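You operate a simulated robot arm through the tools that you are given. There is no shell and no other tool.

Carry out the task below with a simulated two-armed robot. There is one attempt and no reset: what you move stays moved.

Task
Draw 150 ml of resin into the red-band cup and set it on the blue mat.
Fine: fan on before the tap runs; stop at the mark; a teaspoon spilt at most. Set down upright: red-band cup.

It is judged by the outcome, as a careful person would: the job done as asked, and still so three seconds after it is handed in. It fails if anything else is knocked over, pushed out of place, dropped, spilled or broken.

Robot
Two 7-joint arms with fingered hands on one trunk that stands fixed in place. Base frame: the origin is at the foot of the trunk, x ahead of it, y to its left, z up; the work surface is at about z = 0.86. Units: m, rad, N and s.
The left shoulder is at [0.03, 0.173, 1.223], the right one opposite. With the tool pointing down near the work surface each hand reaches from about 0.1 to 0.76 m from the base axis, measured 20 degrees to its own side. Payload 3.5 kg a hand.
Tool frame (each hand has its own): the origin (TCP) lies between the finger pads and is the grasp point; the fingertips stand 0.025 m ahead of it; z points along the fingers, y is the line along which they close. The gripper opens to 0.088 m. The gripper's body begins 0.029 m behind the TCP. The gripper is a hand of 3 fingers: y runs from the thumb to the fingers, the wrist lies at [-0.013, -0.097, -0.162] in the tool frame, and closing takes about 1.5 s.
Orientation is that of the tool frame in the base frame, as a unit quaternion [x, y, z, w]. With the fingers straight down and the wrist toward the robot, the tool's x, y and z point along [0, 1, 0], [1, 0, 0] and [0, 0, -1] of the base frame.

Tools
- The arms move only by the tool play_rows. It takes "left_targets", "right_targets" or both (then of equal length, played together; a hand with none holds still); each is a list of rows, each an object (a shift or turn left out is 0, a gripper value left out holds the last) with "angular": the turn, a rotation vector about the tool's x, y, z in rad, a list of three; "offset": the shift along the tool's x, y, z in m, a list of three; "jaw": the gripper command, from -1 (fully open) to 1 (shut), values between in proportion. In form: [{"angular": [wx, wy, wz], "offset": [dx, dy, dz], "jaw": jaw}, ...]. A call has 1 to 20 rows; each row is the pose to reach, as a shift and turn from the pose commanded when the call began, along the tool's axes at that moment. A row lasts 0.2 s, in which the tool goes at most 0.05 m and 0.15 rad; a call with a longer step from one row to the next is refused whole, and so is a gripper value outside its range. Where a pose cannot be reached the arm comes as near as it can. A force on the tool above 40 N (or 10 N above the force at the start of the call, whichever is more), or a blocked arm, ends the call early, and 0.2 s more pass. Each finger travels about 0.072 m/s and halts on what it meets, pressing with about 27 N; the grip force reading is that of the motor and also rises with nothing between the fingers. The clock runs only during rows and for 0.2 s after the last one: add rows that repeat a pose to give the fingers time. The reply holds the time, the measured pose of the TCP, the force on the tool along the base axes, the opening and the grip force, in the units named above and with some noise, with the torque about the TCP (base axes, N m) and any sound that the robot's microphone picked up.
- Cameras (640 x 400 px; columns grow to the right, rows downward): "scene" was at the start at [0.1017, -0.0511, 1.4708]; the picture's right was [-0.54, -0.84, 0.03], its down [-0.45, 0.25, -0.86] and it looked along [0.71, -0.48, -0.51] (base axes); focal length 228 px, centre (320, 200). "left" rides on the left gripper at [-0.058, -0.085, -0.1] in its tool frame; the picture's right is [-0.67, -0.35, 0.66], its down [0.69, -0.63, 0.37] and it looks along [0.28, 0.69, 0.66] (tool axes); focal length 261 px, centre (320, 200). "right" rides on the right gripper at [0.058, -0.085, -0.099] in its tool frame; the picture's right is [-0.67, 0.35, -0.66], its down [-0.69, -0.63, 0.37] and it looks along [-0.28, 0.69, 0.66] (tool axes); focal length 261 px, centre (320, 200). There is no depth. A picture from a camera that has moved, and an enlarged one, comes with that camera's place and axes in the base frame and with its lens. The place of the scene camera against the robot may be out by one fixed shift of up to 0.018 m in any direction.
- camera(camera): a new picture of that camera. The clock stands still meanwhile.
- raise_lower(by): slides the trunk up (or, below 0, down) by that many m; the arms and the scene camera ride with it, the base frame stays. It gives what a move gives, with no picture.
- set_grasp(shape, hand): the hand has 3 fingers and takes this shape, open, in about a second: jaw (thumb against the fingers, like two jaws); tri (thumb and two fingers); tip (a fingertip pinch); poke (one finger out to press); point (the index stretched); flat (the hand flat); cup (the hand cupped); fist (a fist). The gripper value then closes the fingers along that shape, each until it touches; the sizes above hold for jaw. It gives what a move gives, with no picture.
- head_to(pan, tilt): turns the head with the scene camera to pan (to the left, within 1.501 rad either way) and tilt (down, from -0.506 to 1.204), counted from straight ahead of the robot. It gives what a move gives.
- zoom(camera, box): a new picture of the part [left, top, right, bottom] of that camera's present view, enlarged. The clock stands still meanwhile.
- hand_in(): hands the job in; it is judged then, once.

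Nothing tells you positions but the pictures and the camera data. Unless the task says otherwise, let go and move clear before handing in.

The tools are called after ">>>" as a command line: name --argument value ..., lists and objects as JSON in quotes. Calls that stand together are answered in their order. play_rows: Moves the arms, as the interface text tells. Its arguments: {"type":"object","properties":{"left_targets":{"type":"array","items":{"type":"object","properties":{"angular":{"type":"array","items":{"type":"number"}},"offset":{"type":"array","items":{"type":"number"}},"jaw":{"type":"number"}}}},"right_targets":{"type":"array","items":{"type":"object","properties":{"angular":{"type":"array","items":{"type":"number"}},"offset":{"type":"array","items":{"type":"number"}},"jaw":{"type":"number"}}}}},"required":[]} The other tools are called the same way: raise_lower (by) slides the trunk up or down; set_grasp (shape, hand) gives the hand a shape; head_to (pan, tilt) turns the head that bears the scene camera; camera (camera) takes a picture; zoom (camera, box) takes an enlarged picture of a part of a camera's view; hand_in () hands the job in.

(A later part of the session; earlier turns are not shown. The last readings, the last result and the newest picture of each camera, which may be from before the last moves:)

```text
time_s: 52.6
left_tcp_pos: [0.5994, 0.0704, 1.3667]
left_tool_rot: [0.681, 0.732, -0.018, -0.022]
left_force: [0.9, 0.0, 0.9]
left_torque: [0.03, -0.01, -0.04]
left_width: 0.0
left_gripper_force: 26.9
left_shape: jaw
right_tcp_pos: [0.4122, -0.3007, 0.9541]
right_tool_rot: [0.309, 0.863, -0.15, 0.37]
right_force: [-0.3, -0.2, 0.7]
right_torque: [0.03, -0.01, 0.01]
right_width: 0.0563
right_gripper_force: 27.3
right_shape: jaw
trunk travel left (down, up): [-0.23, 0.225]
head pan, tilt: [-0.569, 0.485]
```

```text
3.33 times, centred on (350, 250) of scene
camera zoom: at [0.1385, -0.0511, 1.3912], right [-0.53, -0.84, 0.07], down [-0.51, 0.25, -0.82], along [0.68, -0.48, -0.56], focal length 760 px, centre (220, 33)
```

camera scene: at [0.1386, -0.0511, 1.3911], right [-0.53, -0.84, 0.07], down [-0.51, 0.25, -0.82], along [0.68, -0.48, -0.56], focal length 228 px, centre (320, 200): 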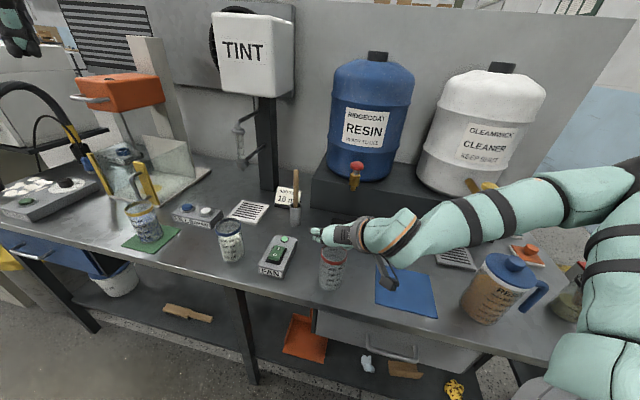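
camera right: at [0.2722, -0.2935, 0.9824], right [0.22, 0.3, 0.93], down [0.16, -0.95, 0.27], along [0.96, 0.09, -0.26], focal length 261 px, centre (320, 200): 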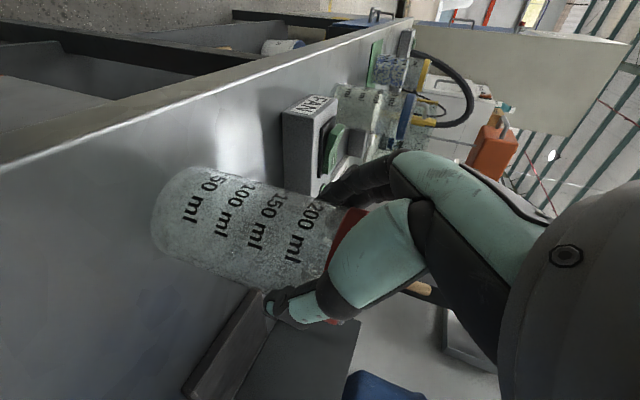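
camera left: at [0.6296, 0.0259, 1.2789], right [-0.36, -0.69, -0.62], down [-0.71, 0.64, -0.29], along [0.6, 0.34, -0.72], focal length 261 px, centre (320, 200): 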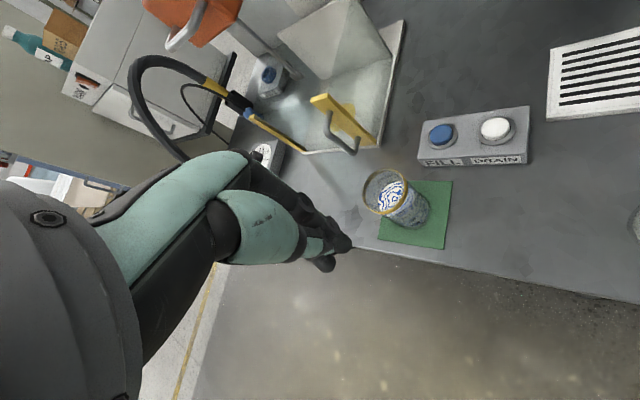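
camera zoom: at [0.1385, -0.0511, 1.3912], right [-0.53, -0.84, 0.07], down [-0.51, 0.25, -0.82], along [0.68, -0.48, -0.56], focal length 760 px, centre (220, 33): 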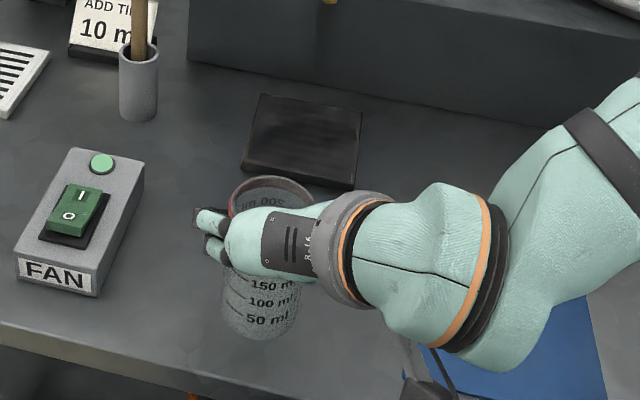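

The cup is gripped (width 0.056, 27 N). I'll lift it 2.5 cm straight up and check that it stays level.

>>> play_rows --right_targets '[{"offset": [-0.0073, -0.0003, -0.0068], "jaw": 0.3}, {"offset": [-0.0146, -0.0006, -0.0136], "jaw": 0.3}, {"offset": [-0.0182, -0.0008, -0.017], "jaw": 0.3}, {"offset": [-0.0182, -0.0008, -0.017], "jaw": 0.3}]'

>>> camera --camera "right"

>>> camera --camera "scene"

```text
time_s: 53.6
left_tcp_pos: [0.6004, 0.0702, 1.3659]
left_tool_rot: [0.681, 0.731, -0.018, -0.022]
left_force: [0.1, 0.4, 0.4]
left_torque: [-0.02, -0.01, 0.0]
left_width: 0.0
left_gripper_force: 26.7
left_shape: jaw
right_tcp_pos: [0.4123, -0.3001, 0.98]
right_tool_rot: [0.309, 0.863, -0.149, 0.371]
right_force: [-0.2, -0.8, -0.7]
right_torque: [0.01, -0.01, -0.05]
right_width: 0.056
right_gripper_force: 26.9
right_shape: jaw
trunk travel left (down, up): [-0.23, 0.225]
head pan, tilt: [-0.569, 0.485]
```

```text
taken
camera right: at [0.2715, -0.2936, 1.0074], right [0.22, 0.3, 0.93], down [0.16, -0.95, 0.27], along [0.96, 0.09, -0.26], focal length 261 px, centre (320, 200)
```

right: 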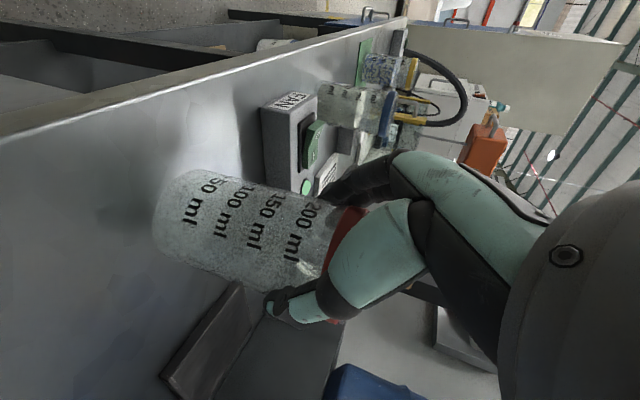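

```text
taken
camera scene: at [0.1386, -0.0511, 1.3911], right [-0.53, -0.84, 0.07], down [-0.51, 0.25, -0.82], along [0.68, -0.48, -0.56], focal length 228 px, centre (320, 200)
```

scene: 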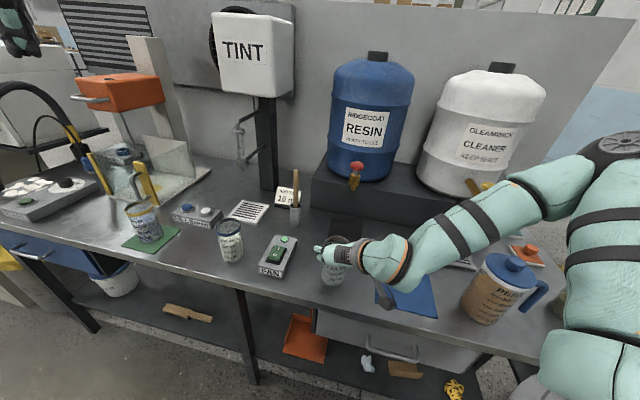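

The cup hangs level in the grip. Now I carry it forward toward the pad, halfway first, to check the reach.

>>> play_rows --right_targets '[{"offset": [-0.0168, -0.004, 0.0181], "jaw": 0.3}, {"offset": [-0.0336, -0.0079, 0.0363], "jaw": 0.3}, {"offset": [-0.0504, -0.0119, 0.0544], "jaw": 0.3}, {"offset": [-0.0672, -0.0158, 0.0726], "jaw": 0.3}, {"offset": [-0.0839, -0.0198, 0.0907], "jaw": 0.3}, {"offset": [-0.0839, -0.0198, 0.0907], "jaw": 0.3}]'

>>> camera --camera "right"

>>> camera --camera "scene"

```text
time_s: 55.0
left_tcp_pos: [0.6, 0.0713, 1.3662]
left_tool_rot: [0.681, 0.731, -0.018, -0.021]
left_force: [0.2, 0.2, -0.2]
left_torque: [0.0, 0.0, 0.02]
left_width: 0.0002
left_gripper_force: 27.4
left_shape: jaw
right_tcp_pos: [0.496, -0.3945, 0.9799]
right_tool_rot: [0.309, 0.863, -0.149, 0.371]
right_force: [-0.5, -0.5, 0.1]
right_torque: [-0.02, -0.04, -0.01]
right_width: 0.056
right_gripper_force: 26.7
right_shape: jaw
trunk travel left (down, up): [-0.23, 0.225]
head pan, tilt: [-0.569, 0.485]
```

```text
taken
camera right: at [0.3548, -0.3877, 1.0068], right [0.22, 0.3, 0.93], down [0.16, -0.95, 0.27], along [0.96, 0.09, -0.26], focal length 261 px, centre (320, 200)
```

right: 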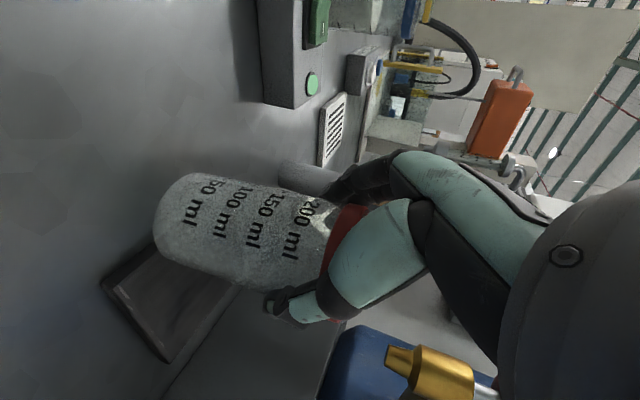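

```text
taken
camera scene: at [0.1384, -0.051, 1.3912], right [-0.53, -0.84, 0.07], down [-0.51, 0.25, -0.82], along [0.68, -0.48, -0.56], focal length 228 px, centre (320, 200)
```

scene: 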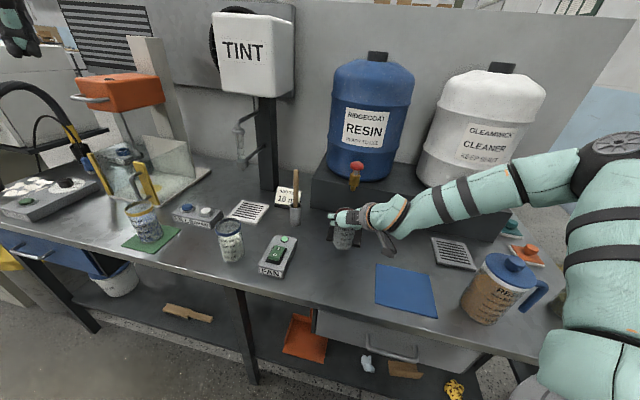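

Reach is fine, and from this close view the spout tip is at about (0.5515, -0.460, 1.031), well above the rim (≈0.99). I'll carry the cup the rest of the way under it.

>>> play_rows --right_targets '[{"offset": [-0.0165, -0.0046, 0.0178], "jaw": 0.3}, {"offset": [-0.033, -0.0091, 0.0357], "jaw": 0.3}, {"offset": [-0.0494, -0.0137, 0.0535], "jaw": 0.3}, {"offset": [-0.0494, -0.0137, 0.0535], "jaw": 0.3}]'

>>> camera --camera "right"

>>> zoom --camera "scene" --box '[270, 130, 430, 270]'

```text
time_s: 56.0
left_tcp_pos: [0.5999, 0.0708, 1.3662]
left_tool_rot: [0.681, 0.732, -0.018, -0.023]
left_force: [0.2, -0.4, -0.6]
left_torque: [0.0, 0.0, -0.01]
left_width: 0.0003
left_gripper_force: 26.8
left_shape: jaw
right_tcp_pos: [0.5434, -0.4526, 0.9812]
right_tool_rot: [0.309, 0.863, -0.149, 0.37]
right_force: [0.6, -0.4, -1.3]
right_torque: [-0.03, -0.01, 0.0]
right_width: 0.0561
right_gripper_force: 27.3
right_shape: jaw
trunk travel left (down, up): [-0.23, 0.225]
head pan, tilt: [-0.569, 0.485]
```

```text
taken
camera right: at [0.4016, -0.4451, 1.0077], right [0.22, 0.3, 0.93], down [0.16, -0.95, 0.27], along [0.96, 0.09, -0.26], focal length 261 px, centre (320, 200)
```

right: 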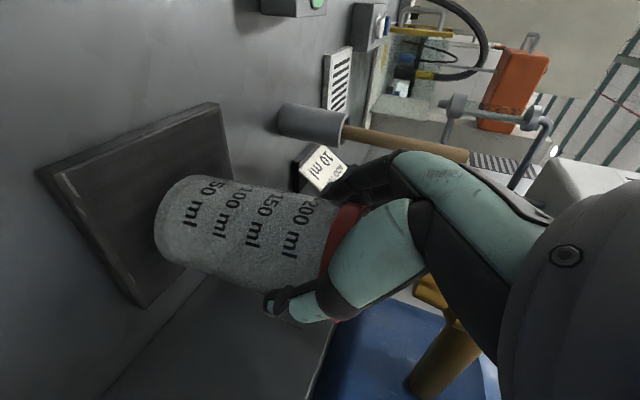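

```text
2.86 times, centred on (350, 200) of scene
camera zoom: at [0.1384, -0.051, 1.3912], right [-0.53, -0.84, 0.07], down [-0.51, 0.25, -0.82], along [0.68, -0.48, -0.56], focal length 651 px, centre (234, 200)
```

zoom: 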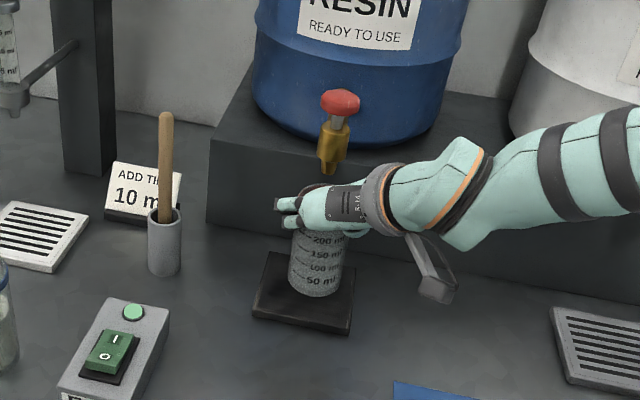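

The cup is over the pad under the spout. I'll lower it gently in small steps until I feel contact.

>>> play_rows --right_targets '[{"offset": [0.0036, 0.0002, 0.0034], "jaw": 0.3}, {"offset": [0.0073, 0.0003, 0.0068], "jaw": 0.3}, {"offset": [0.0088, 0.0004, 0.0082], "jaw": 0.3}, {"offset": [0.0088, 0.0004, 0.0082], "jaw": 0.3}]'

>>> zoom --camera "right" --box '[30, 90, 350, 350]'

```text
time_s: 57.0
left_tcp_pos: [0.599, 0.0702, 1.3668]
left_tool_rot: [0.682, 0.731, -0.019, -0.022]
left_force: [-0.8, -0.2, 0.2]
left_torque: [-0.01, 0.0, -0.03]
left_width: 0.0001
left_gripper_force: 26.6
left_shape: jaw
right_tcp_pos: [0.5423, -0.453, 0.9691]
right_tool_rot: [0.31, 0.863, -0.15, 0.371]
right_force: [1.4, -0.1, 4.6]
right_torque: [-0.01, -0.07, -0.01]
right_width: 0.0557
right_gripper_force: 26.7
right_shape: jaw
trunk travel left (down, up): [-0.23, 0.225]
head pan, tilt: [-0.569, 0.485]
```

```text
1.54 times, centred on (190, 220) of right
camera zoom: at [0.4015, -0.4453, 0.9959], right [0.22, 0.3, 0.93], down [0.16, -0.95, 0.27], along [0.96, 0.09, -0.26], focal length 401 px, centre (520, 169)
```

zoom: 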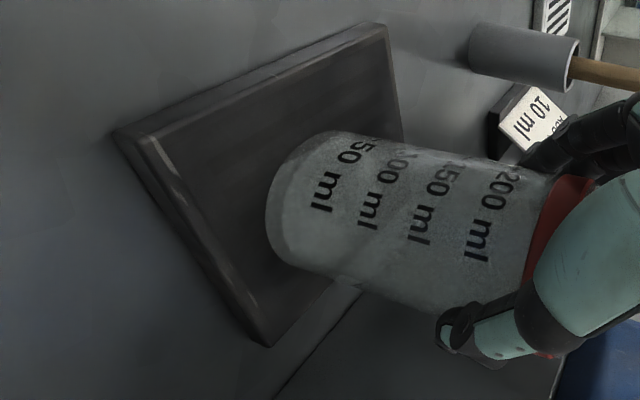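

I feel the pad (4.6 N up). The cup rests on it; I'll open the fingers gradually and check it.

>>> play_rows --right_targets '[{"jaw": -0.15}, {"jaw": -0.3}, {"jaw": -0.4}, {"jaw": -0.6}, {"jaw": -0.8}, {"jaw": -1}, {"jaw": -1}]'

>>> zoom --camera "right" --box '[30, 90, 350, 350]'

>>> zoom --camera "scene" --box '[270, 130, 430, 270]'

```text
time_s: 58.6
left_tcp_pos: [0.6002, 0.0708, 1.3673]
left_tool_rot: [0.681, 0.731, -0.017, -0.021]
left_force: [0.2, -0.4, -0.2]
left_torque: [0.0, 0.01, -0.01]
left_width: 0.0
left_gripper_force: 26.7
left_shape: jaw
right_tcp_pos: [0.5413, -0.453, 0.9677]
right_tool_rot: [0.309, 0.863, -0.149, 0.37]
right_force: [-0.3, -0.6, 0.1]
right_torque: [-0.01, 0.04, -0.01]
right_width: 0.0874
right_gripper_force: 0.1
right_shape: jaw
trunk travel left (down, up): [-0.23, 0.225]
head pan, tilt: [-0.569, 0.485]
```

```text
1.54 times, centred on (190, 220) of right
camera zoom: at [0.4015, -0.4454, 0.9956], right [0.22, 0.3, 0.93], down [0.16, -0.95, 0.27], along [0.96, 0.09, -0.26], focal length 401 px, centre (520, 169)
```

zoom: 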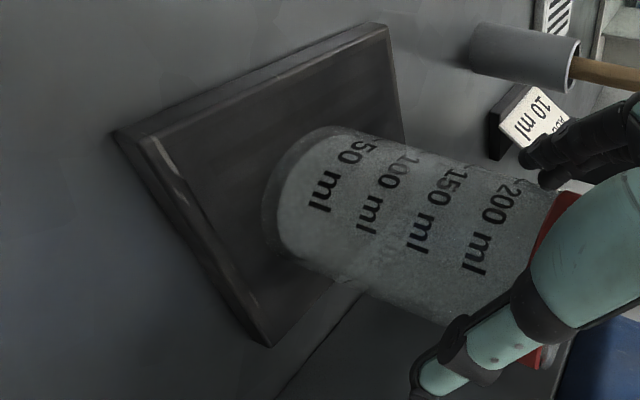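

```text
2.86 times, centred on (350, 200) of scene
camera zoom: at [0.1385, -0.0511, 1.3912], right [-0.53, -0.84, 0.07], down [-0.51, 0.25, -0.82], along [0.68, -0.48, -0.56], focal length 651 px, centre (234, 200)
```

zoom: 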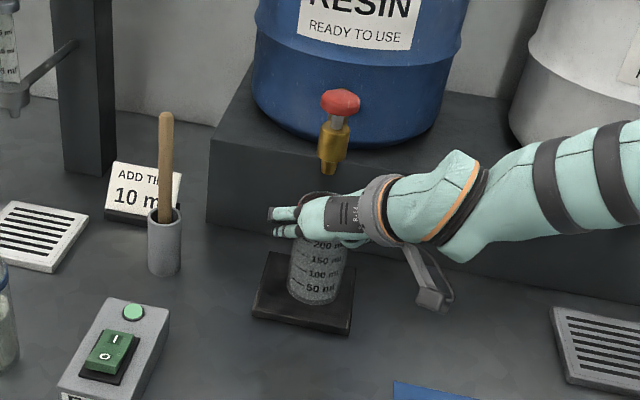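

The cup stands free on the pad. I'll back the open hand straight off toward the robot, then look.

>>> play_rows --right_targets '[{"offset": [0.0102, 0, -0.011], "jaw": -1}, {"offset": [0.0239, 0, -0.0256], "jaw": -1}, {"offset": [0.041, 0, -0.0439], "jaw": -1}, {"offset": [0.058, 0, -0.0621], "jaw": -1}, {"offset": [0.0751, 0, -0.0804], "jaw": -1}, {"offset": [0.0751, 0, -0.0804], "jaw": -1}]'

>>> camera --camera "right"

>>> zoom --camera "scene" --box '[270, 130, 430, 270]'

```text
time_s: 60.0
left_tcp_pos: [0.6, 0.0705, 1.3666]
left_tool_rot: [0.682, 0.731, -0.017, -0.022]
left_force: [0.6, -0.1, 0.2]
left_torque: [-0.02, -0.02, 0.01]
left_width: 0.0
left_gripper_force: 27.4
left_shape: jaw
right_tcp_pos: [0.4581, -0.3817, 0.9692]
right_tool_rot: [0.309, 0.863, -0.15, 0.371]
right_force: [-0.2, 0.2, 0.0]
right_torque: [0.0, -0.04, 0.02]
right_width: 0.0877
right_gripper_force: 0.0
right_shape: jaw
trunk travel left (down, up): [-0.23, 0.225]
head pan, tilt: [-0.569, 0.485]
```

```text
taken
camera right: at [0.3174, -0.3741, 0.996], right [0.22, 0.3, 0.93], down [0.16, -0.95, 0.27], along [0.96, 0.09, -0.26], focal length 261 px, centre (320, 200)
```

right: 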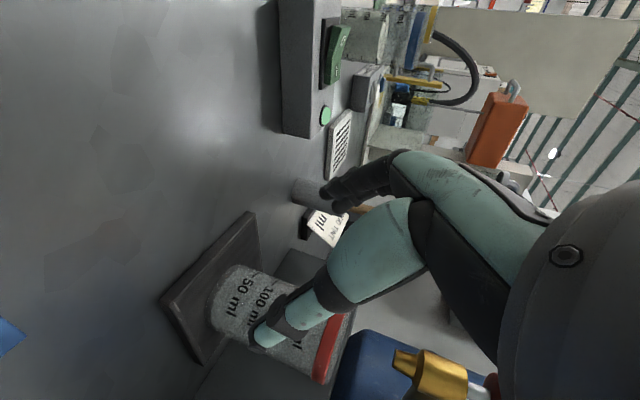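

```text
2.86 times, centred on (350, 200) of scene
camera zoom: at [0.1388, -0.0512, 1.3911], right [-0.53, -0.84, 0.07], down [-0.51, 0.25, -0.82], along [0.68, -0.48, -0.56], focal length 651 px, centre (234, 200)
```

zoom: 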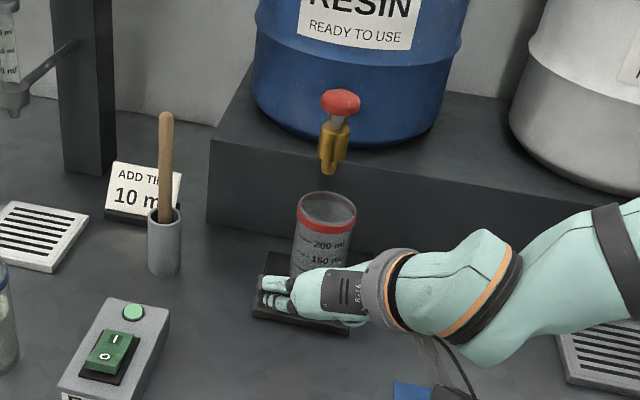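

The cup stands on the pad with its rim centred under the spout to within about 6 mm. Next I raise the right hand, close the fingers, and make the tool nearly vertical for pressing the red plunger.

>>> play_rows --right_targets '[{"offset": [-0.0336, -0.0014, -0.0314], "jaw": -1}, {"offset": [-0.0672, -0.0028, -0.0627], "jaw": -0.5}, {"offset": [-0.1007, -0.0041, -0.0941], "jaw": 0}, {"offset": [-0.1343, -0.0055, -0.1254], "jaw": 0.5}, {"offset": [-0.1679, -0.0069, -0.1568], "jaw": 1}, {"offset": [-0.1679, -0.0069, -0.1568], "angular": [0, 0.125, 0], "jaw": 1}, {"offset": [-0.1679, -0.0069, -0.1568], "angular": [0, 0.25, 0], "jaw": 1}, {"offset": [-0.1679, -0.0069, -0.1568], "angular": [0, 0.375, 0], "jaw": 1}, {"offset": [-0.1679, -0.0069, -0.1568], "angular": [0, 0.5, 0], "jaw": 1}, {"offset": [-0.1679, -0.0069, -0.1568], "angular": [0, 0.5, 0], "jaw": 1}]'

>>> camera --camera "right"

>>> camera --camera "scene"

>>> zoom --camera "scene" --box '[300, 150, 400, 230]'

```text
time_s: 62.2
left_tcp_pos: [0.6003, 0.0701, 1.367]
left_tool_rot: [0.682, 0.731, -0.017, -0.022]
left_force: [0.8, -0.3, -1.1]
left_torque: [-0.05, -0.03, -0.01]
left_width: 0.0
left_gripper_force: 27.5
left_shape: jaw
right_tcp_pos: [0.4567, -0.3834, 1.1981]
right_tool_rot: [0.336, 0.928, -0.067, 0.145]
right_force: [0.1, -1.0, 0.0]
right_torque: [0.02, -0.02, -0.03]
right_width: 0.0001
right_gripper_force: 26.7
right_shape: jaw
trunk travel left (down, up): [-0.23, 0.225]
head pan, tilt: [-0.569, 0.485]
```

```text
taken
camera right: at [0.3371, -0.3905, 1.2754], right [0.57, 0.01, 0.82], down [0.18, -0.98, -0.11], along [0.8, 0.21, -0.56], focal length 261 px, centre (320, 200)
```

right: 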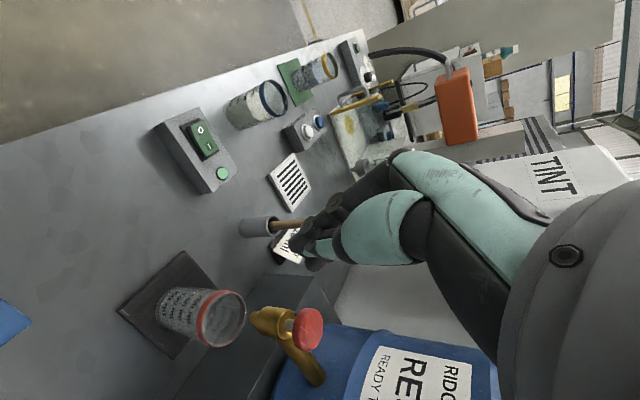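

```text
taken
camera scene: at [0.1384, -0.0513, 1.3911], right [-0.53, -0.84, 0.07], down [-0.51, 0.25, -0.82], along [0.68, -0.48, -0.56], focal length 228 px, centre (320, 200)
```

scene: 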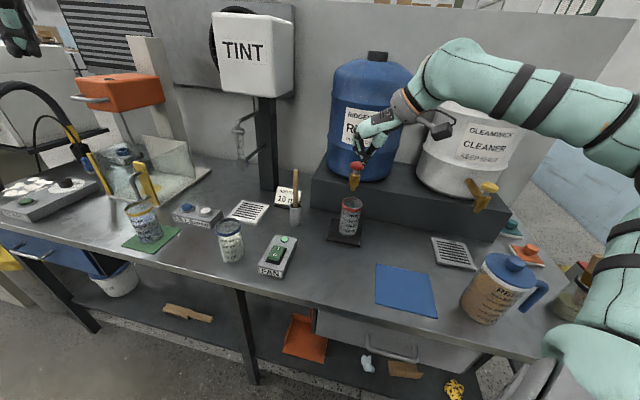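

```text
5.00 times, centred on (350, 190) of scene
camera zoom: at [0.1384, -0.0513, 1.3911], right [-0.53, -0.84, 0.07], down [-0.51, 0.25, -0.82], along [0.68, -0.48, -0.56], focal length 1139 px, centre (170, 250)
```

zoom: 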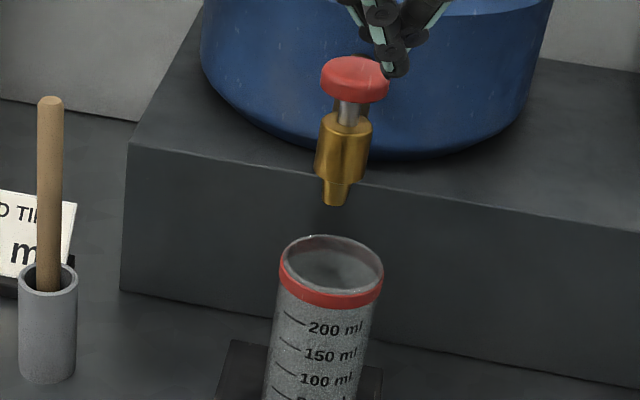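

The tap's knob is at about (0.551, -0.458) with its top near z=1.118, and the marks on the cup face the scene camera nicely. I'll bring the closed fingertips to about 3 cm above the knob.

>>> play_rows --right_targets '[{"offset": [-0.0356, 0.0014, 0.0117], "jaw": 1}, {"offset": [-0.0711, 0.0027, 0.0235], "jaw": 1}, {"offset": [-0.1067, 0.0041, 0.0352], "jaw": 1}, {"offset": [-0.099, 0.0048, 0.0583], "jaw": 1}, {"offset": [-0.099, 0.0048, 0.0583], "jaw": 1}]'

>>> camera --camera "right"

>>> zoom --camera "scene" --box '[300, 130, 420, 230]'

```text
time_s: 63.4
left_tcp_pos: [0.5987, 0.0707, 1.3664]
left_tool_rot: [0.681, 0.731, -0.018, -0.022]
left_force: [-0.4, 0.6, 0.2]
left_torque: [0.03, 0.01, 0.0]
left_width: 0.0
left_gripper_force: 27.5
left_shape: jaw
right_tcp_pos: [0.5459, -0.45, 1.172]
right_tool_rot: [0.336, 0.928, -0.07, 0.146]
right_force: [-0.1, 0.1, 0.2]
right_torque: [0.02, 0.01, 0.02]
right_width: 0.0
right_gripper_force: 27.4
right_shape: jaw
trunk travel left (down, up): [-0.23, 0.225]
head pan, tilt: [-0.569, 0.485]
```

```text
taken
camera right: at [0.425, -0.4586, 1.2499], right [0.57, 0.01, 0.82], down [0.18, -0.98, -0.11], along [0.8, 0.21, -0.56], focal length 261 px, centre (320, 200)
```

right: 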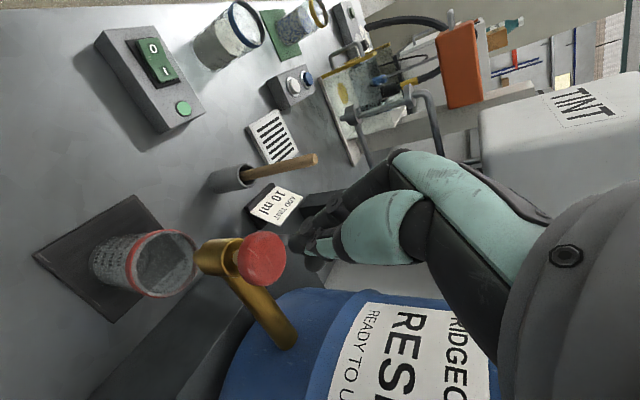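

```text
4.00 times, centred on (360, 180) of scene
camera zoom: at [0.1383, -0.0507, 1.3912], right [-0.53, -0.84, 0.07], down [-0.51, 0.25, -0.82], along [0.68, -0.48, -0.56], focal length 911 px, centre (160, 280)
```

zoom: 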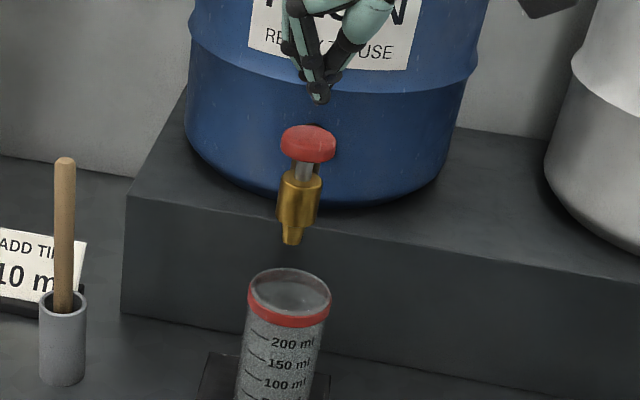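

The fingertips hover about 3 cm above the knob, centred within a few millimetres. I'll come down to just above the knob.

>>> play_rows --right_targets '[{"offset": [0.0038, 0.0003, 0.0114], "jaw": 1}, {"offset": [0.0063, 0.0005, 0.019], "jaw": 1}, {"offset": [0.0075, 0.0006, 0.0228], "jaw": 1}]'

>>> zoom --camera "scene" --box '[300, 130, 420, 230]'

>>> zoom --camera "right" --box '[180, 160, 380, 340]'

```text
time_s: 64.2
left_tcp_pos: [0.6003, 0.0713, 1.3662]
left_tool_rot: [0.681, 0.732, -0.017, -0.021]
left_force: [0.1, 0.4, 0.5]
left_torque: [-0.01, 0.0, -0.01]
left_width: 0.0
left_gripper_force: 27.7
left_shape: jaw
right_tcp_pos: [0.5452, -0.4507, 1.1469]
right_tool_rot: [0.338, 0.927, -0.068, 0.146]
right_force: [-1.3, 0.3, -0.1]
right_torque: [-0.02, -0.03, 0.03]
right_width: 0.0001
right_gripper_force: 27.6
right_shape: jaw
trunk travel left (down, up): [-0.23, 0.225]
head pan, tilt: [-0.569, 0.485]
```

```text
4.00 times, centred on (360, 180) of scene
camera zoom: at [0.1386, -0.0511, 1.3911], right [-0.53, -0.84, 0.07], down [-0.51, 0.25, -0.82], along [0.68, -0.48, -0.56], focal length 911 px, centre (160, 280)
```

zoom: 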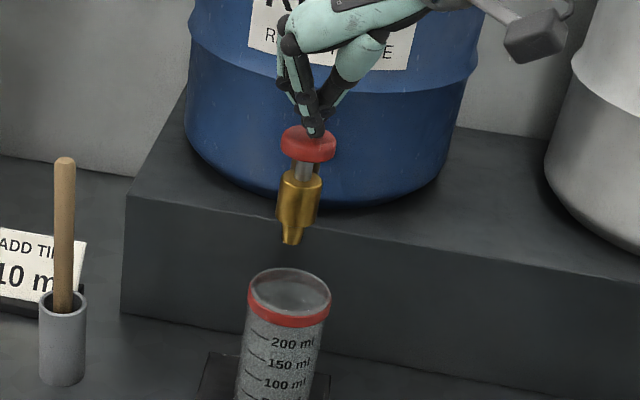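

```text
2.22 times, centred on (280, 250) of right
camera zoom: at [0.4253, -0.4593, 1.2259], right [0.57, 0.01, 0.82], down [0.18, -0.98, -0.11], along [0.8, 0.21, -0.56], focal length 579 px, centre (409, 89)
```

zoom: 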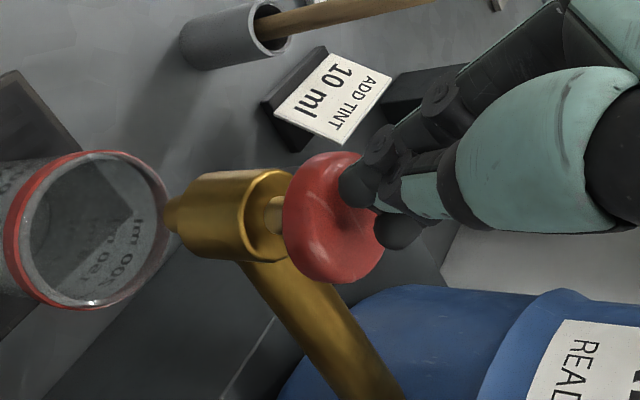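

The fingertips are just above the knob's top, and the spout axis points well into the cup. I'll go down in small steps to find contact.

>>> play_rows --right_targets '[{"offset": [0.0013, 0.0001, 0.0038], "jaw": 1}]'

>>> zoom --camera "scene" --box '[310, 140, 390, 240]'

```text
time_s: 64.6
left_tcp_pos: [0.5993, 0.0715, 1.3665]
left_tool_rot: [0.682, 0.731, -0.018, -0.022]
left_force: [-0.6, -0.1, 0.0]
left_torque: [-0.02, 0.02, -0.01]
left_width: 0.0
left_gripper_force: 27.2
left_shape: jaw
right_tcp_pos: [0.5462, -0.4518, 1.1455]
right_tool_rot: [0.337, 0.928, -0.068, 0.146]
right_force: [1.1, 0.5, 1.3]
right_torque: [-0.04, 0.0, 0.0]
right_width: 0.0
right_gripper_force: 27.2
right_shape: jaw
trunk travel left (down, up): [-0.23, 0.225]
head pan, tilt: [-0.569, 0.485]
```

```text
4.00 times, centred on (350, 190) of scene
camera zoom: at [0.1383, -0.0509, 1.3912], right [-0.53, -0.84, 0.07], down [-0.51, 0.25, -0.82], along [0.68, -0.48, -0.56], focal length 911 px, centre (200, 240)
```

zoom: 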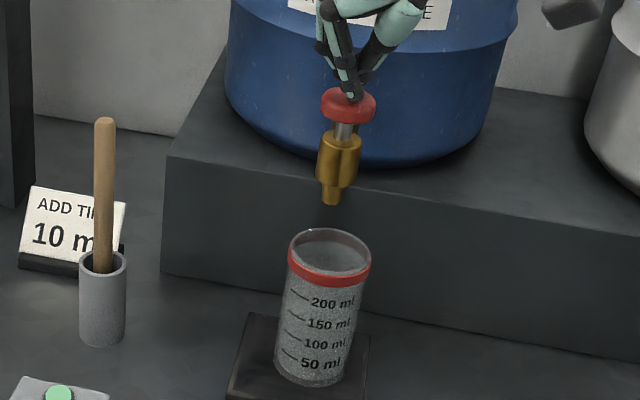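

Light contact. I'll try a short press pulse (about 7 mm, then release) and see what the tap does.

>>> play_rows --right_targets '[{"offset": [0.0013, 0.0001, 0.0038], "jaw": 1}, {"offset": [0.0022, 0.0002, 0.0066], "jaw": 1}, {"offset": [-0.0009, -0.0001, -0.0028], "jaw": 1}]'

>>> zoom --camera "scene" --box '[310, 140, 390, 240]'

```text
time_s: 65.4
left_tcp_pos: [0.5995, 0.0703, 1.3671]
left_tool_rot: [0.682, 0.731, -0.017, -0.022]
left_force: [-0.5, 0.0, -0.6]
left_torque: [0.0, -0.02, 0.02]
left_width: 0.0002
left_gripper_force: 27.3
left_shape: jaw
right_tcp_pos: [0.5445, -0.4508, 1.148]
right_tool_rot: [0.337, 0.928, -0.067, 0.145]
right_force: [-0.8, 0.8, 0.8]
right_torque: [-0.03, 0.05, -0.02]
right_width: 0.0
right_gripper_force: 26.9
right_shape: jaw
trunk travel left (down, up): [-0.23, 0.225]
head pan, tilt: [-0.569, 0.485]
```

```text
4.00 times, centred on (350, 190) of scene
camera zoom: at [0.1387, -0.0511, 1.3911], right [-0.53, -0.84, 0.07], down [-0.51, 0.25, -0.82], along [0.68, -0.48, -0.56], focal length 911 px, centre (200, 240)
```

zoom: 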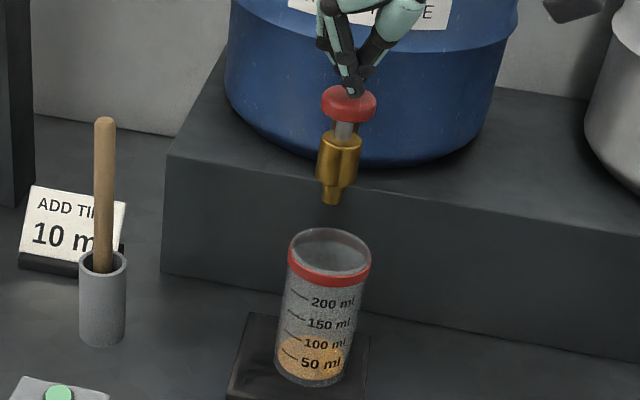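

The tap is spring-return: a short press let some resin in and it stopped on release. I'll read the level closely.

>>> zoom --camera "scene" --box '[330, 190, 370, 240]'

>>> zoom --camera "right" --box '[60, 180, 260, 330]'

```text
8.00 times, centred on (350, 215) of scene
camera zoom: at [0.1387, -0.0511, 1.3911], right [-0.53, -0.84, 0.07], down [-0.51, 0.25, -0.82], along [0.68, -0.48, -0.56], focal length 1823 px, centre (80, 80)
```

zoom: 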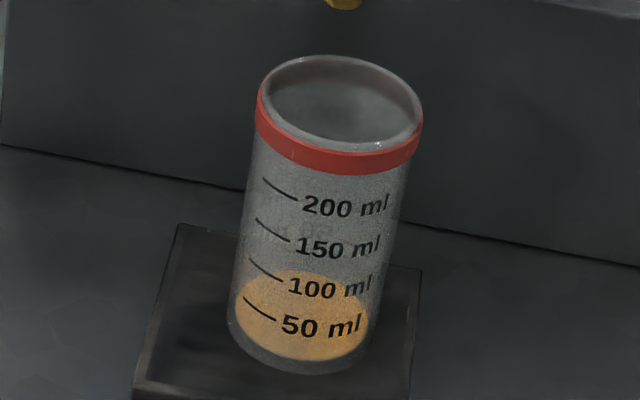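

```text
2.67 times, centred on (160, 255) of right
camera zoom: at [0.4255, -0.4592, 1.2259], right [0.57, 0.01, 0.82], down [0.18, -0.98, -0.11], along [0.8, 0.21, -0.56], focal length 695 px, centre (747, 53)
```

zoom: 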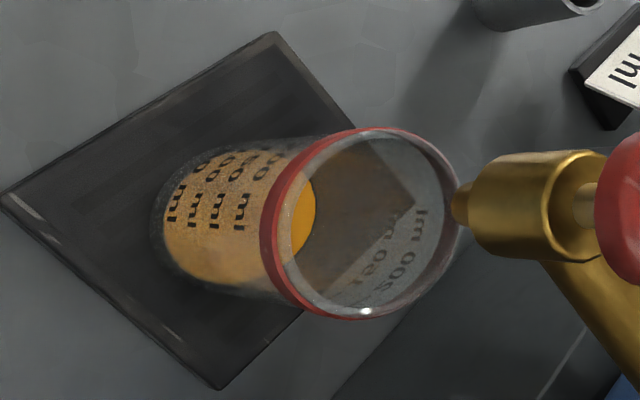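

>>> play_rows --right_targets '[{"jaw": 1}]'

>>> zoom --camera "scene" --box '[335, 195, 367, 240]'

```text
time_s: 65.8
left_tcp_pos: [0.5999, 0.0715, 1.3656]
left_tool_rot: [0.681, 0.731, -0.017, -0.021]
left_force: [0.2, -1.2, -0.5]
left_torque: [0.03, 0.02, -0.01]
left_width: 0.0
left_gripper_force: 27.3
left_shape: jaw
right_tcp_pos: [0.5461, -0.4521, 1.1484]
right_tool_rot: [0.337, 0.928, -0.068, 0.146]
right_force: [-0.3, -0.6, -0.1]
right_torque: [-0.01, -0.02, 0.01]
right_width: 0.0
right_gripper_force: 27.5
right_shape: jaw
trunk travel left (down, up): [-0.23, 0.225]
head pan, tilt: [-0.569, 0.485]
```

```text
8.89 times, centred on (351, 218) of scene
camera zoom: at [0.1385, -0.0511, 1.3911], right [-0.53, -0.84, 0.07], down [-0.51, 0.25, -0.82], along [0.68, -0.48, -0.56], focal length 2025 px, centre (44, 44)
```

zoom: 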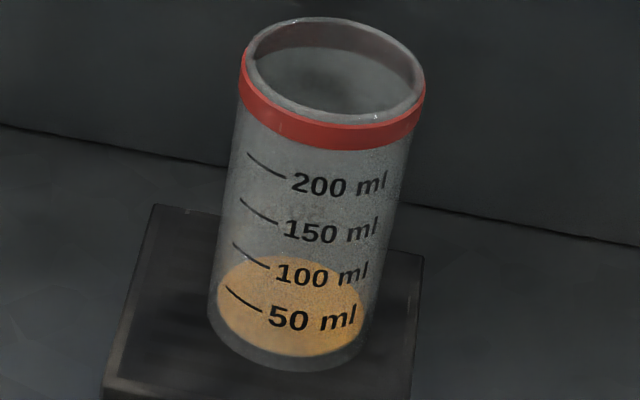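

That pulse gave roughly 12–15 ml and it stopped cleanly. I'll do a longer press (about 1 s) at the same depth to calibrate the flow.

>>> play_rows --right_targets '[{"offset": [0.0022, 0.0002, 0.0066], "jaw": 1}, {"offset": [0.0031, 0.0003, 0.0095], "jaw": 1}, {"offset": [0.0031, 0.0003, 0.0095], "jaw": 1}, {"offset": [0.0031, 0.0003, 0.0095], "jaw": 1}, {"offset": [0.0031, 0.0003, 0.0095], "jaw": 1}, {"offset": [0.0031, 0.0003, 0.0095], "jaw": 1}, {"offset": [0, 0, 0], "jaw": 1}]'

>>> zoom --camera "scene" --box '[335, 195, 367, 240]'

>>> zoom --camera "scene" --box '[310, 140, 390, 240]'

```text
time_s: 67.4
left_tcp_pos: [0.6006, 0.0711, 1.3672]
left_tool_rot: [0.681, 0.731, -0.017, -0.022]
left_force: [-0.4, 0.2, 0.6]
left_torque: [-0.01, 0.01, 0.0]
left_width: 0.0002
left_gripper_force: 26.7
left_shape: jaw
right_tcp_pos: [0.5449, -0.4506, 1.1488]
right_tool_rot: [0.337, 0.928, -0.068, 0.145]
right_force: [0.0, 1.2, -0.7]
right_torque: [0.03, -0.03, -0.05]
right_width: 0.0
right_gripper_force: 27.0
right_shape: jaw
trunk travel left (down, up): [-0.23, 0.225]
head pan, tilt: [-0.569, 0.485]
```

```text
8.89 times, centred on (351, 218) of scene
camera zoom: at [0.1386, -0.051, 1.3911], right [-0.53, -0.84, 0.07], down [-0.51, 0.25, -0.82], along [0.68, -0.48, -0.56], focal length 2025 px, centre (44, 44)
```

zoom: 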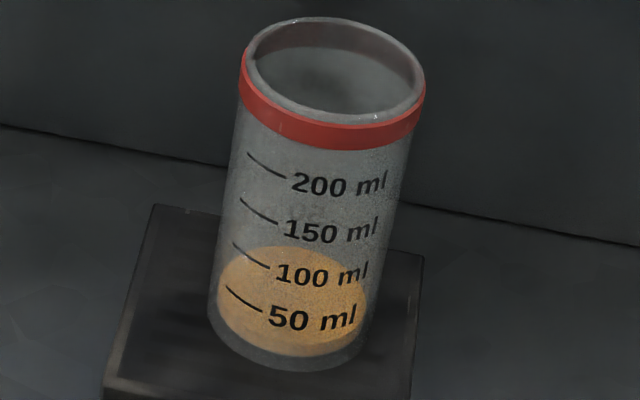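

```text
4.00 times, centred on (350, 190) of scene
camera zoom: at [0.1386, -0.051, 1.3911], right [-0.53, -0.84, 0.07], down [-0.51, 0.25, -0.82], along [0.68, -0.48, -0.56], focal length 911 px, centre (200, 240)
```

zoom: 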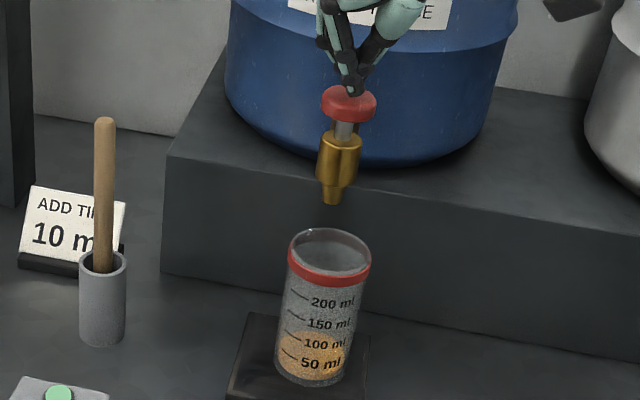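

The rate is about 9–10 ml/s at this depth; total now roughly 14 ml, all in the cup. I'll hold the plunger for about 4 s, keeping it pressed while I read the level (the clock stands still for pictures).

>>> play_rows --right_targets '[{"offset": [0.0022, 0.0002, 0.0066], "jaw": 1}, {"offset": [0.0031, 0.0003, 0.0095], "jaw": 1}, {"offset": [0.0031, 0.0003, 0.0095], "jaw": 1}, {"offset": [0.0031, 0.0003, 0.0095], "jaw": 1}, {"offset": [0.0031, 0.0003, 0.0095], "jaw": 1}, {"offset": [0.0031, 0.0003, 0.0095], "jaw": 1}, {"offset": [0.0031, 0.0003, 0.0095], "jaw": 1}, {"offset": [0.0031, 0.0003, 0.0095], "jaw": 1}, {"offset": [0.0031, 0.0003, 0.0095], "jaw": 1}, {"offset": [0.0031, 0.0003, 0.0095], "jaw": 1}, {"offset": [0.0031, 0.0003, 0.0095], "jaw": 1}, {"offset": [0.0031, 0.0003, 0.0095], "jaw": 1}, {"offset": [0.0031, 0.0003, 0.0095], "jaw": 1}, {"offset": [0.0031, 0.0003, 0.0095], "jaw": 1}, {"offset": [0.0031, 0.0003, 0.0095], "jaw": 1}, {"offset": [0.0031, 0.0003, 0.0095], "jaw": 1}, {"offset": [0.0031, 0.0003, 0.0095], "jaw": 1}, {"offset": [0.0031, 0.0003, 0.0095], "jaw": 1}, {"offset": [0.0031, 0.0003, 0.0095], "jaw": 1}, {"offset": [0.0031, 0.0003, 0.0095], "jaw": 1}]'

>>> zoom --camera "scene" --box '[335, 195, 367, 240]'

>>> zoom --camera "scene" --box '[310, 140, 390, 240]'

```text
time_s: 71.6
left_tcp_pos: [0.5998, 0.0707, 1.3671]
left_tool_rot: [0.681, 0.732, -0.019, -0.022]
left_force: [-0.4, -0.1, 0.3]
left_torque: [0.0, -0.01, 0.03]
left_width: 0.0
left_gripper_force: 27.0
left_shape: jaw
right_tcp_pos: [0.5453, -0.4514, 1.1379]
right_tool_rot: [0.338, 0.927, -0.068, 0.145]
right_force: [0.8, -0.2, 2.9]
right_torque: [0.0, -0.01, 0.02]
right_width: 0.0
right_gripper_force: 26.9
right_shape: jaw
trunk travel left (down, up): [-0.23, 0.225]
head pan, tilt: [-0.569, 0.485]
```

```text
8.89 times, centred on (351, 218) of scene
camera zoom: at [0.1383, -0.0509, 1.3912], right [-0.53, -0.84, 0.07], down [-0.51, 0.25, -0.82], along [0.68, -0.48, -0.56], focal length 2025 px, centre (44, 44)
```

zoom: 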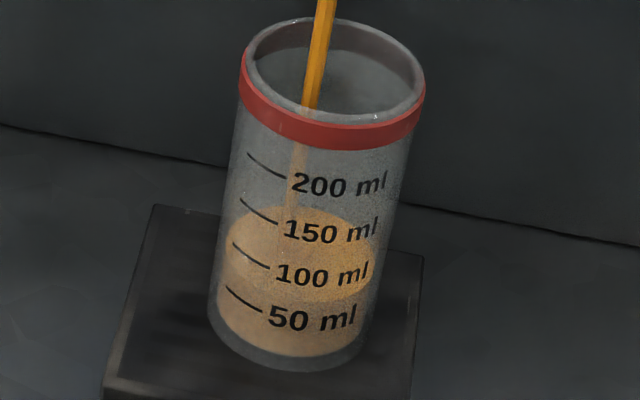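

```text
4.00 times, centred on (350, 190) of scene
camera zoom: at [0.1383, -0.0509, 1.3912], right [-0.53, -0.84, 0.07], down [-0.51, 0.25, -0.82], along [0.68, -0.48, -0.56], focal length 911 px, centre (200, 240)
```

zoom: 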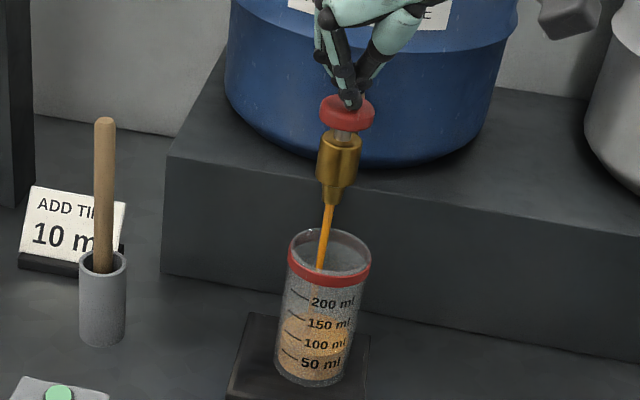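

The stream falls cleanly into the cup; I read about 60 ml now, so the rate is about 11 ml/s. I'll keep holding for another 4 s (expecting about 107 ml).

>>> play_rows --right_targets '[{"jaw": 1}, {"jaw": 1}, {"jaw": 1}, {"jaw": 1}, {"jaw": 1}, {"jaw": 1}, {"jaw": 1}, {"jaw": 1}, {"jaw": 1}, {"jaw": 1}, {"jaw": 1}, {"jaw": 1}, {"jaw": 1}, {"jaw": 1}, {"jaw": 1}, {"jaw": 1}, {"jaw": 1}, {"jaw": 1}, {"jaw": 1}]'

>>> zoom --camera "scene" --box '[335, 195, 367, 240]'

```text
time_s: 75.6
left_tcp_pos: [0.5987, 0.0714, 1.3672]
left_tool_rot: [0.681, 0.732, -0.018, -0.021]
left_force: [0.3, -0.1, -0.6]
left_torque: [-0.03, 0.02, 0.02]
left_width: 0.0
left_gripper_force: 27.1
left_shape: jaw
right_tcp_pos: [0.5455, -0.4504, 1.1387]
right_tool_rot: [0.337, 0.928, -0.067, 0.146]
right_force: [-0.2, -0.7, 3.2]
right_torque: [0.0, -0.01, -0.02]
right_width: 0.0
right_gripper_force: 26.8
right_shape: jaw
trunk travel left (down, up): [-0.23, 0.225]
head pan, tilt: [-0.569, 0.485]
```

```text
8.89 times, centred on (351, 218) of scene
camera zoom: at [0.1383, -0.0509, 1.3912], right [-0.53, -0.84, 0.07], down [-0.51, 0.25, -0.82], along [0.68, -0.48, -0.56], focal length 2025 px, centre (44, 44)
```

zoom: 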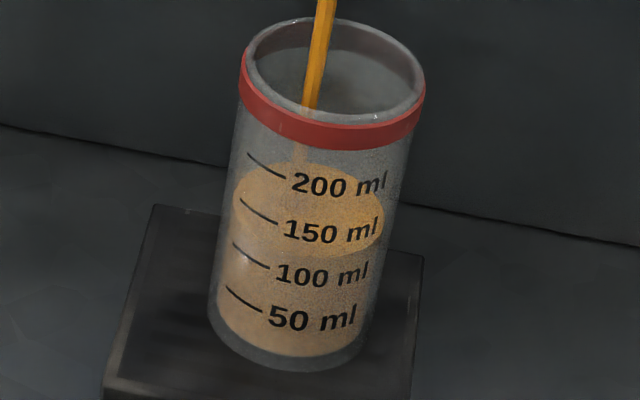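

I read about 108 ml. I'll hold about 2.6 s more and release, aiming for just under 140 ml, then read carefully and top up.

>>> play_rows --right_targets '[{"jaw": 1}, {"jaw": 1}, {"jaw": 1}, {"jaw": 1}, {"jaw": 1}, {"jaw": 1}, {"jaw": 1}, {"jaw": 1}, {"jaw": 1}, {"jaw": 1}, {"jaw": 1}, {"jaw": 1}, {"jaw": 1}, {"offset": [-0.0031, -0.0003, -0.0095], "jaw": 1}, {"offset": [-0.0031, -0.0003, -0.0095], "jaw": 1}]'

>>> zoom --camera "scene" --box '[335, 195, 367, 240]'

>>> zoom --camera "scene" --box '[340, 200, 362, 228]'

```text
time_s: 78.8
left_tcp_pos: [0.5991, 0.0707, 1.3655]
left_tool_rot: [0.68, 0.732, -0.018, -0.022]
left_force: [-0.4, -0.2, 0.8]
left_torque: [0.0, 0.0, -0.01]
left_width: 0.0
left_gripper_force: 27.5
left_shape: jaw
right_tcp_pos: [0.5449, -0.4526, 1.1486]
right_tool_rot: [0.338, 0.928, -0.068, 0.145]
right_force: [0.4, 0.0, 0.5]
right_torque: [0.03, -0.02, 0.0]
right_width: 0.0
right_gripper_force: 27.0
right_shape: jaw
trunk travel left (down, up): [-0.23, 0.225]
head pan, tilt: [-0.569, 0.485]
```

```text
8.89 times, centred on (351, 218) of scene
camera zoom: at [0.1386, -0.0512, 1.3911], right [-0.53, -0.84, 0.07], down [-0.51, 0.25, -0.82], along [0.68, -0.48, -0.56], focal length 2025 px, centre (44, 44)
```

zoom: 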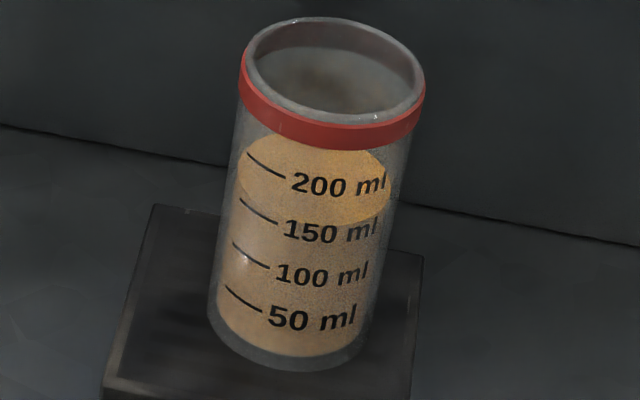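

```text
14.29 times, centred on (351, 214) of scene
camera zoom: at [0.1386, -0.0512, 1.3911], right [-0.53, -0.84, 0.07], down [-0.51, 0.25, -0.82], along [0.68, -0.48, -0.56], focal length 3255 px, centre (-123, 0)
```

zoom: 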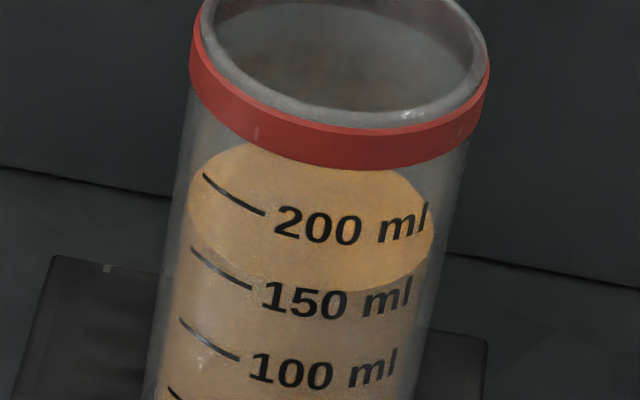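

The flow stopped; the level is now very near the 150 mark. I'll zoom in further on the mark to read it.

>>> zoom --camera "scene" --box '[340, 208, 356, 224]'

>>> zoom --camera "right" --box '[60, 200, 220, 320]'

```text
16.00 times, centred on (348, 216) of scene
camera zoom: at [0.1386, -0.0512, 1.3911], right [-0.53, -0.84, 0.07], down [-0.51, 0.25, -0.82], along [0.68, -0.48, -0.56], focal length 3646 px, centre (-128, -56)
```

zoom: 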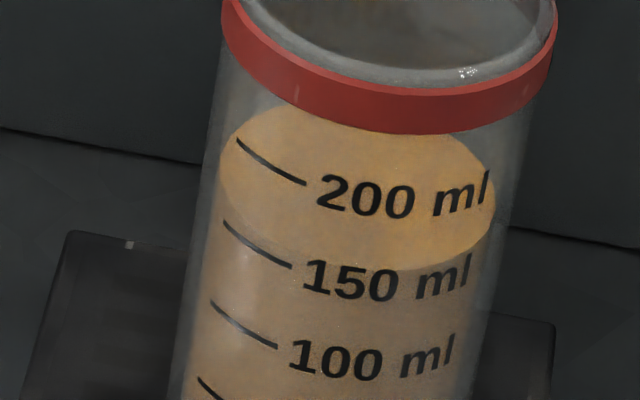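

```text
3.33 times, centred on (140, 260) of right
camera zoom: at [0.4252, -0.4597, 1.2262], right [0.57, 0.01, 0.82], down [0.18, -0.98, -0.11], along [0.8, 0.21, -0.56], focal length 869 px, centre (920, 0)
```

zoom: 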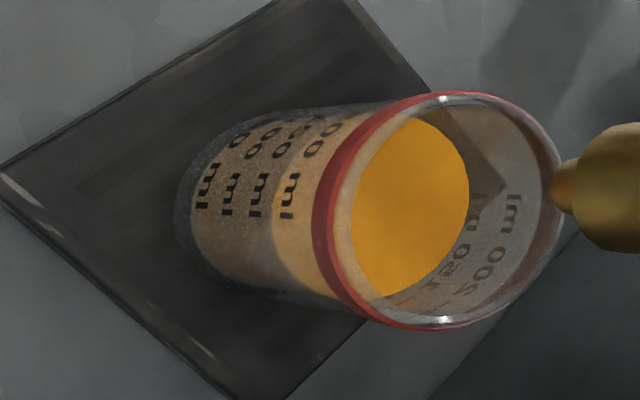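

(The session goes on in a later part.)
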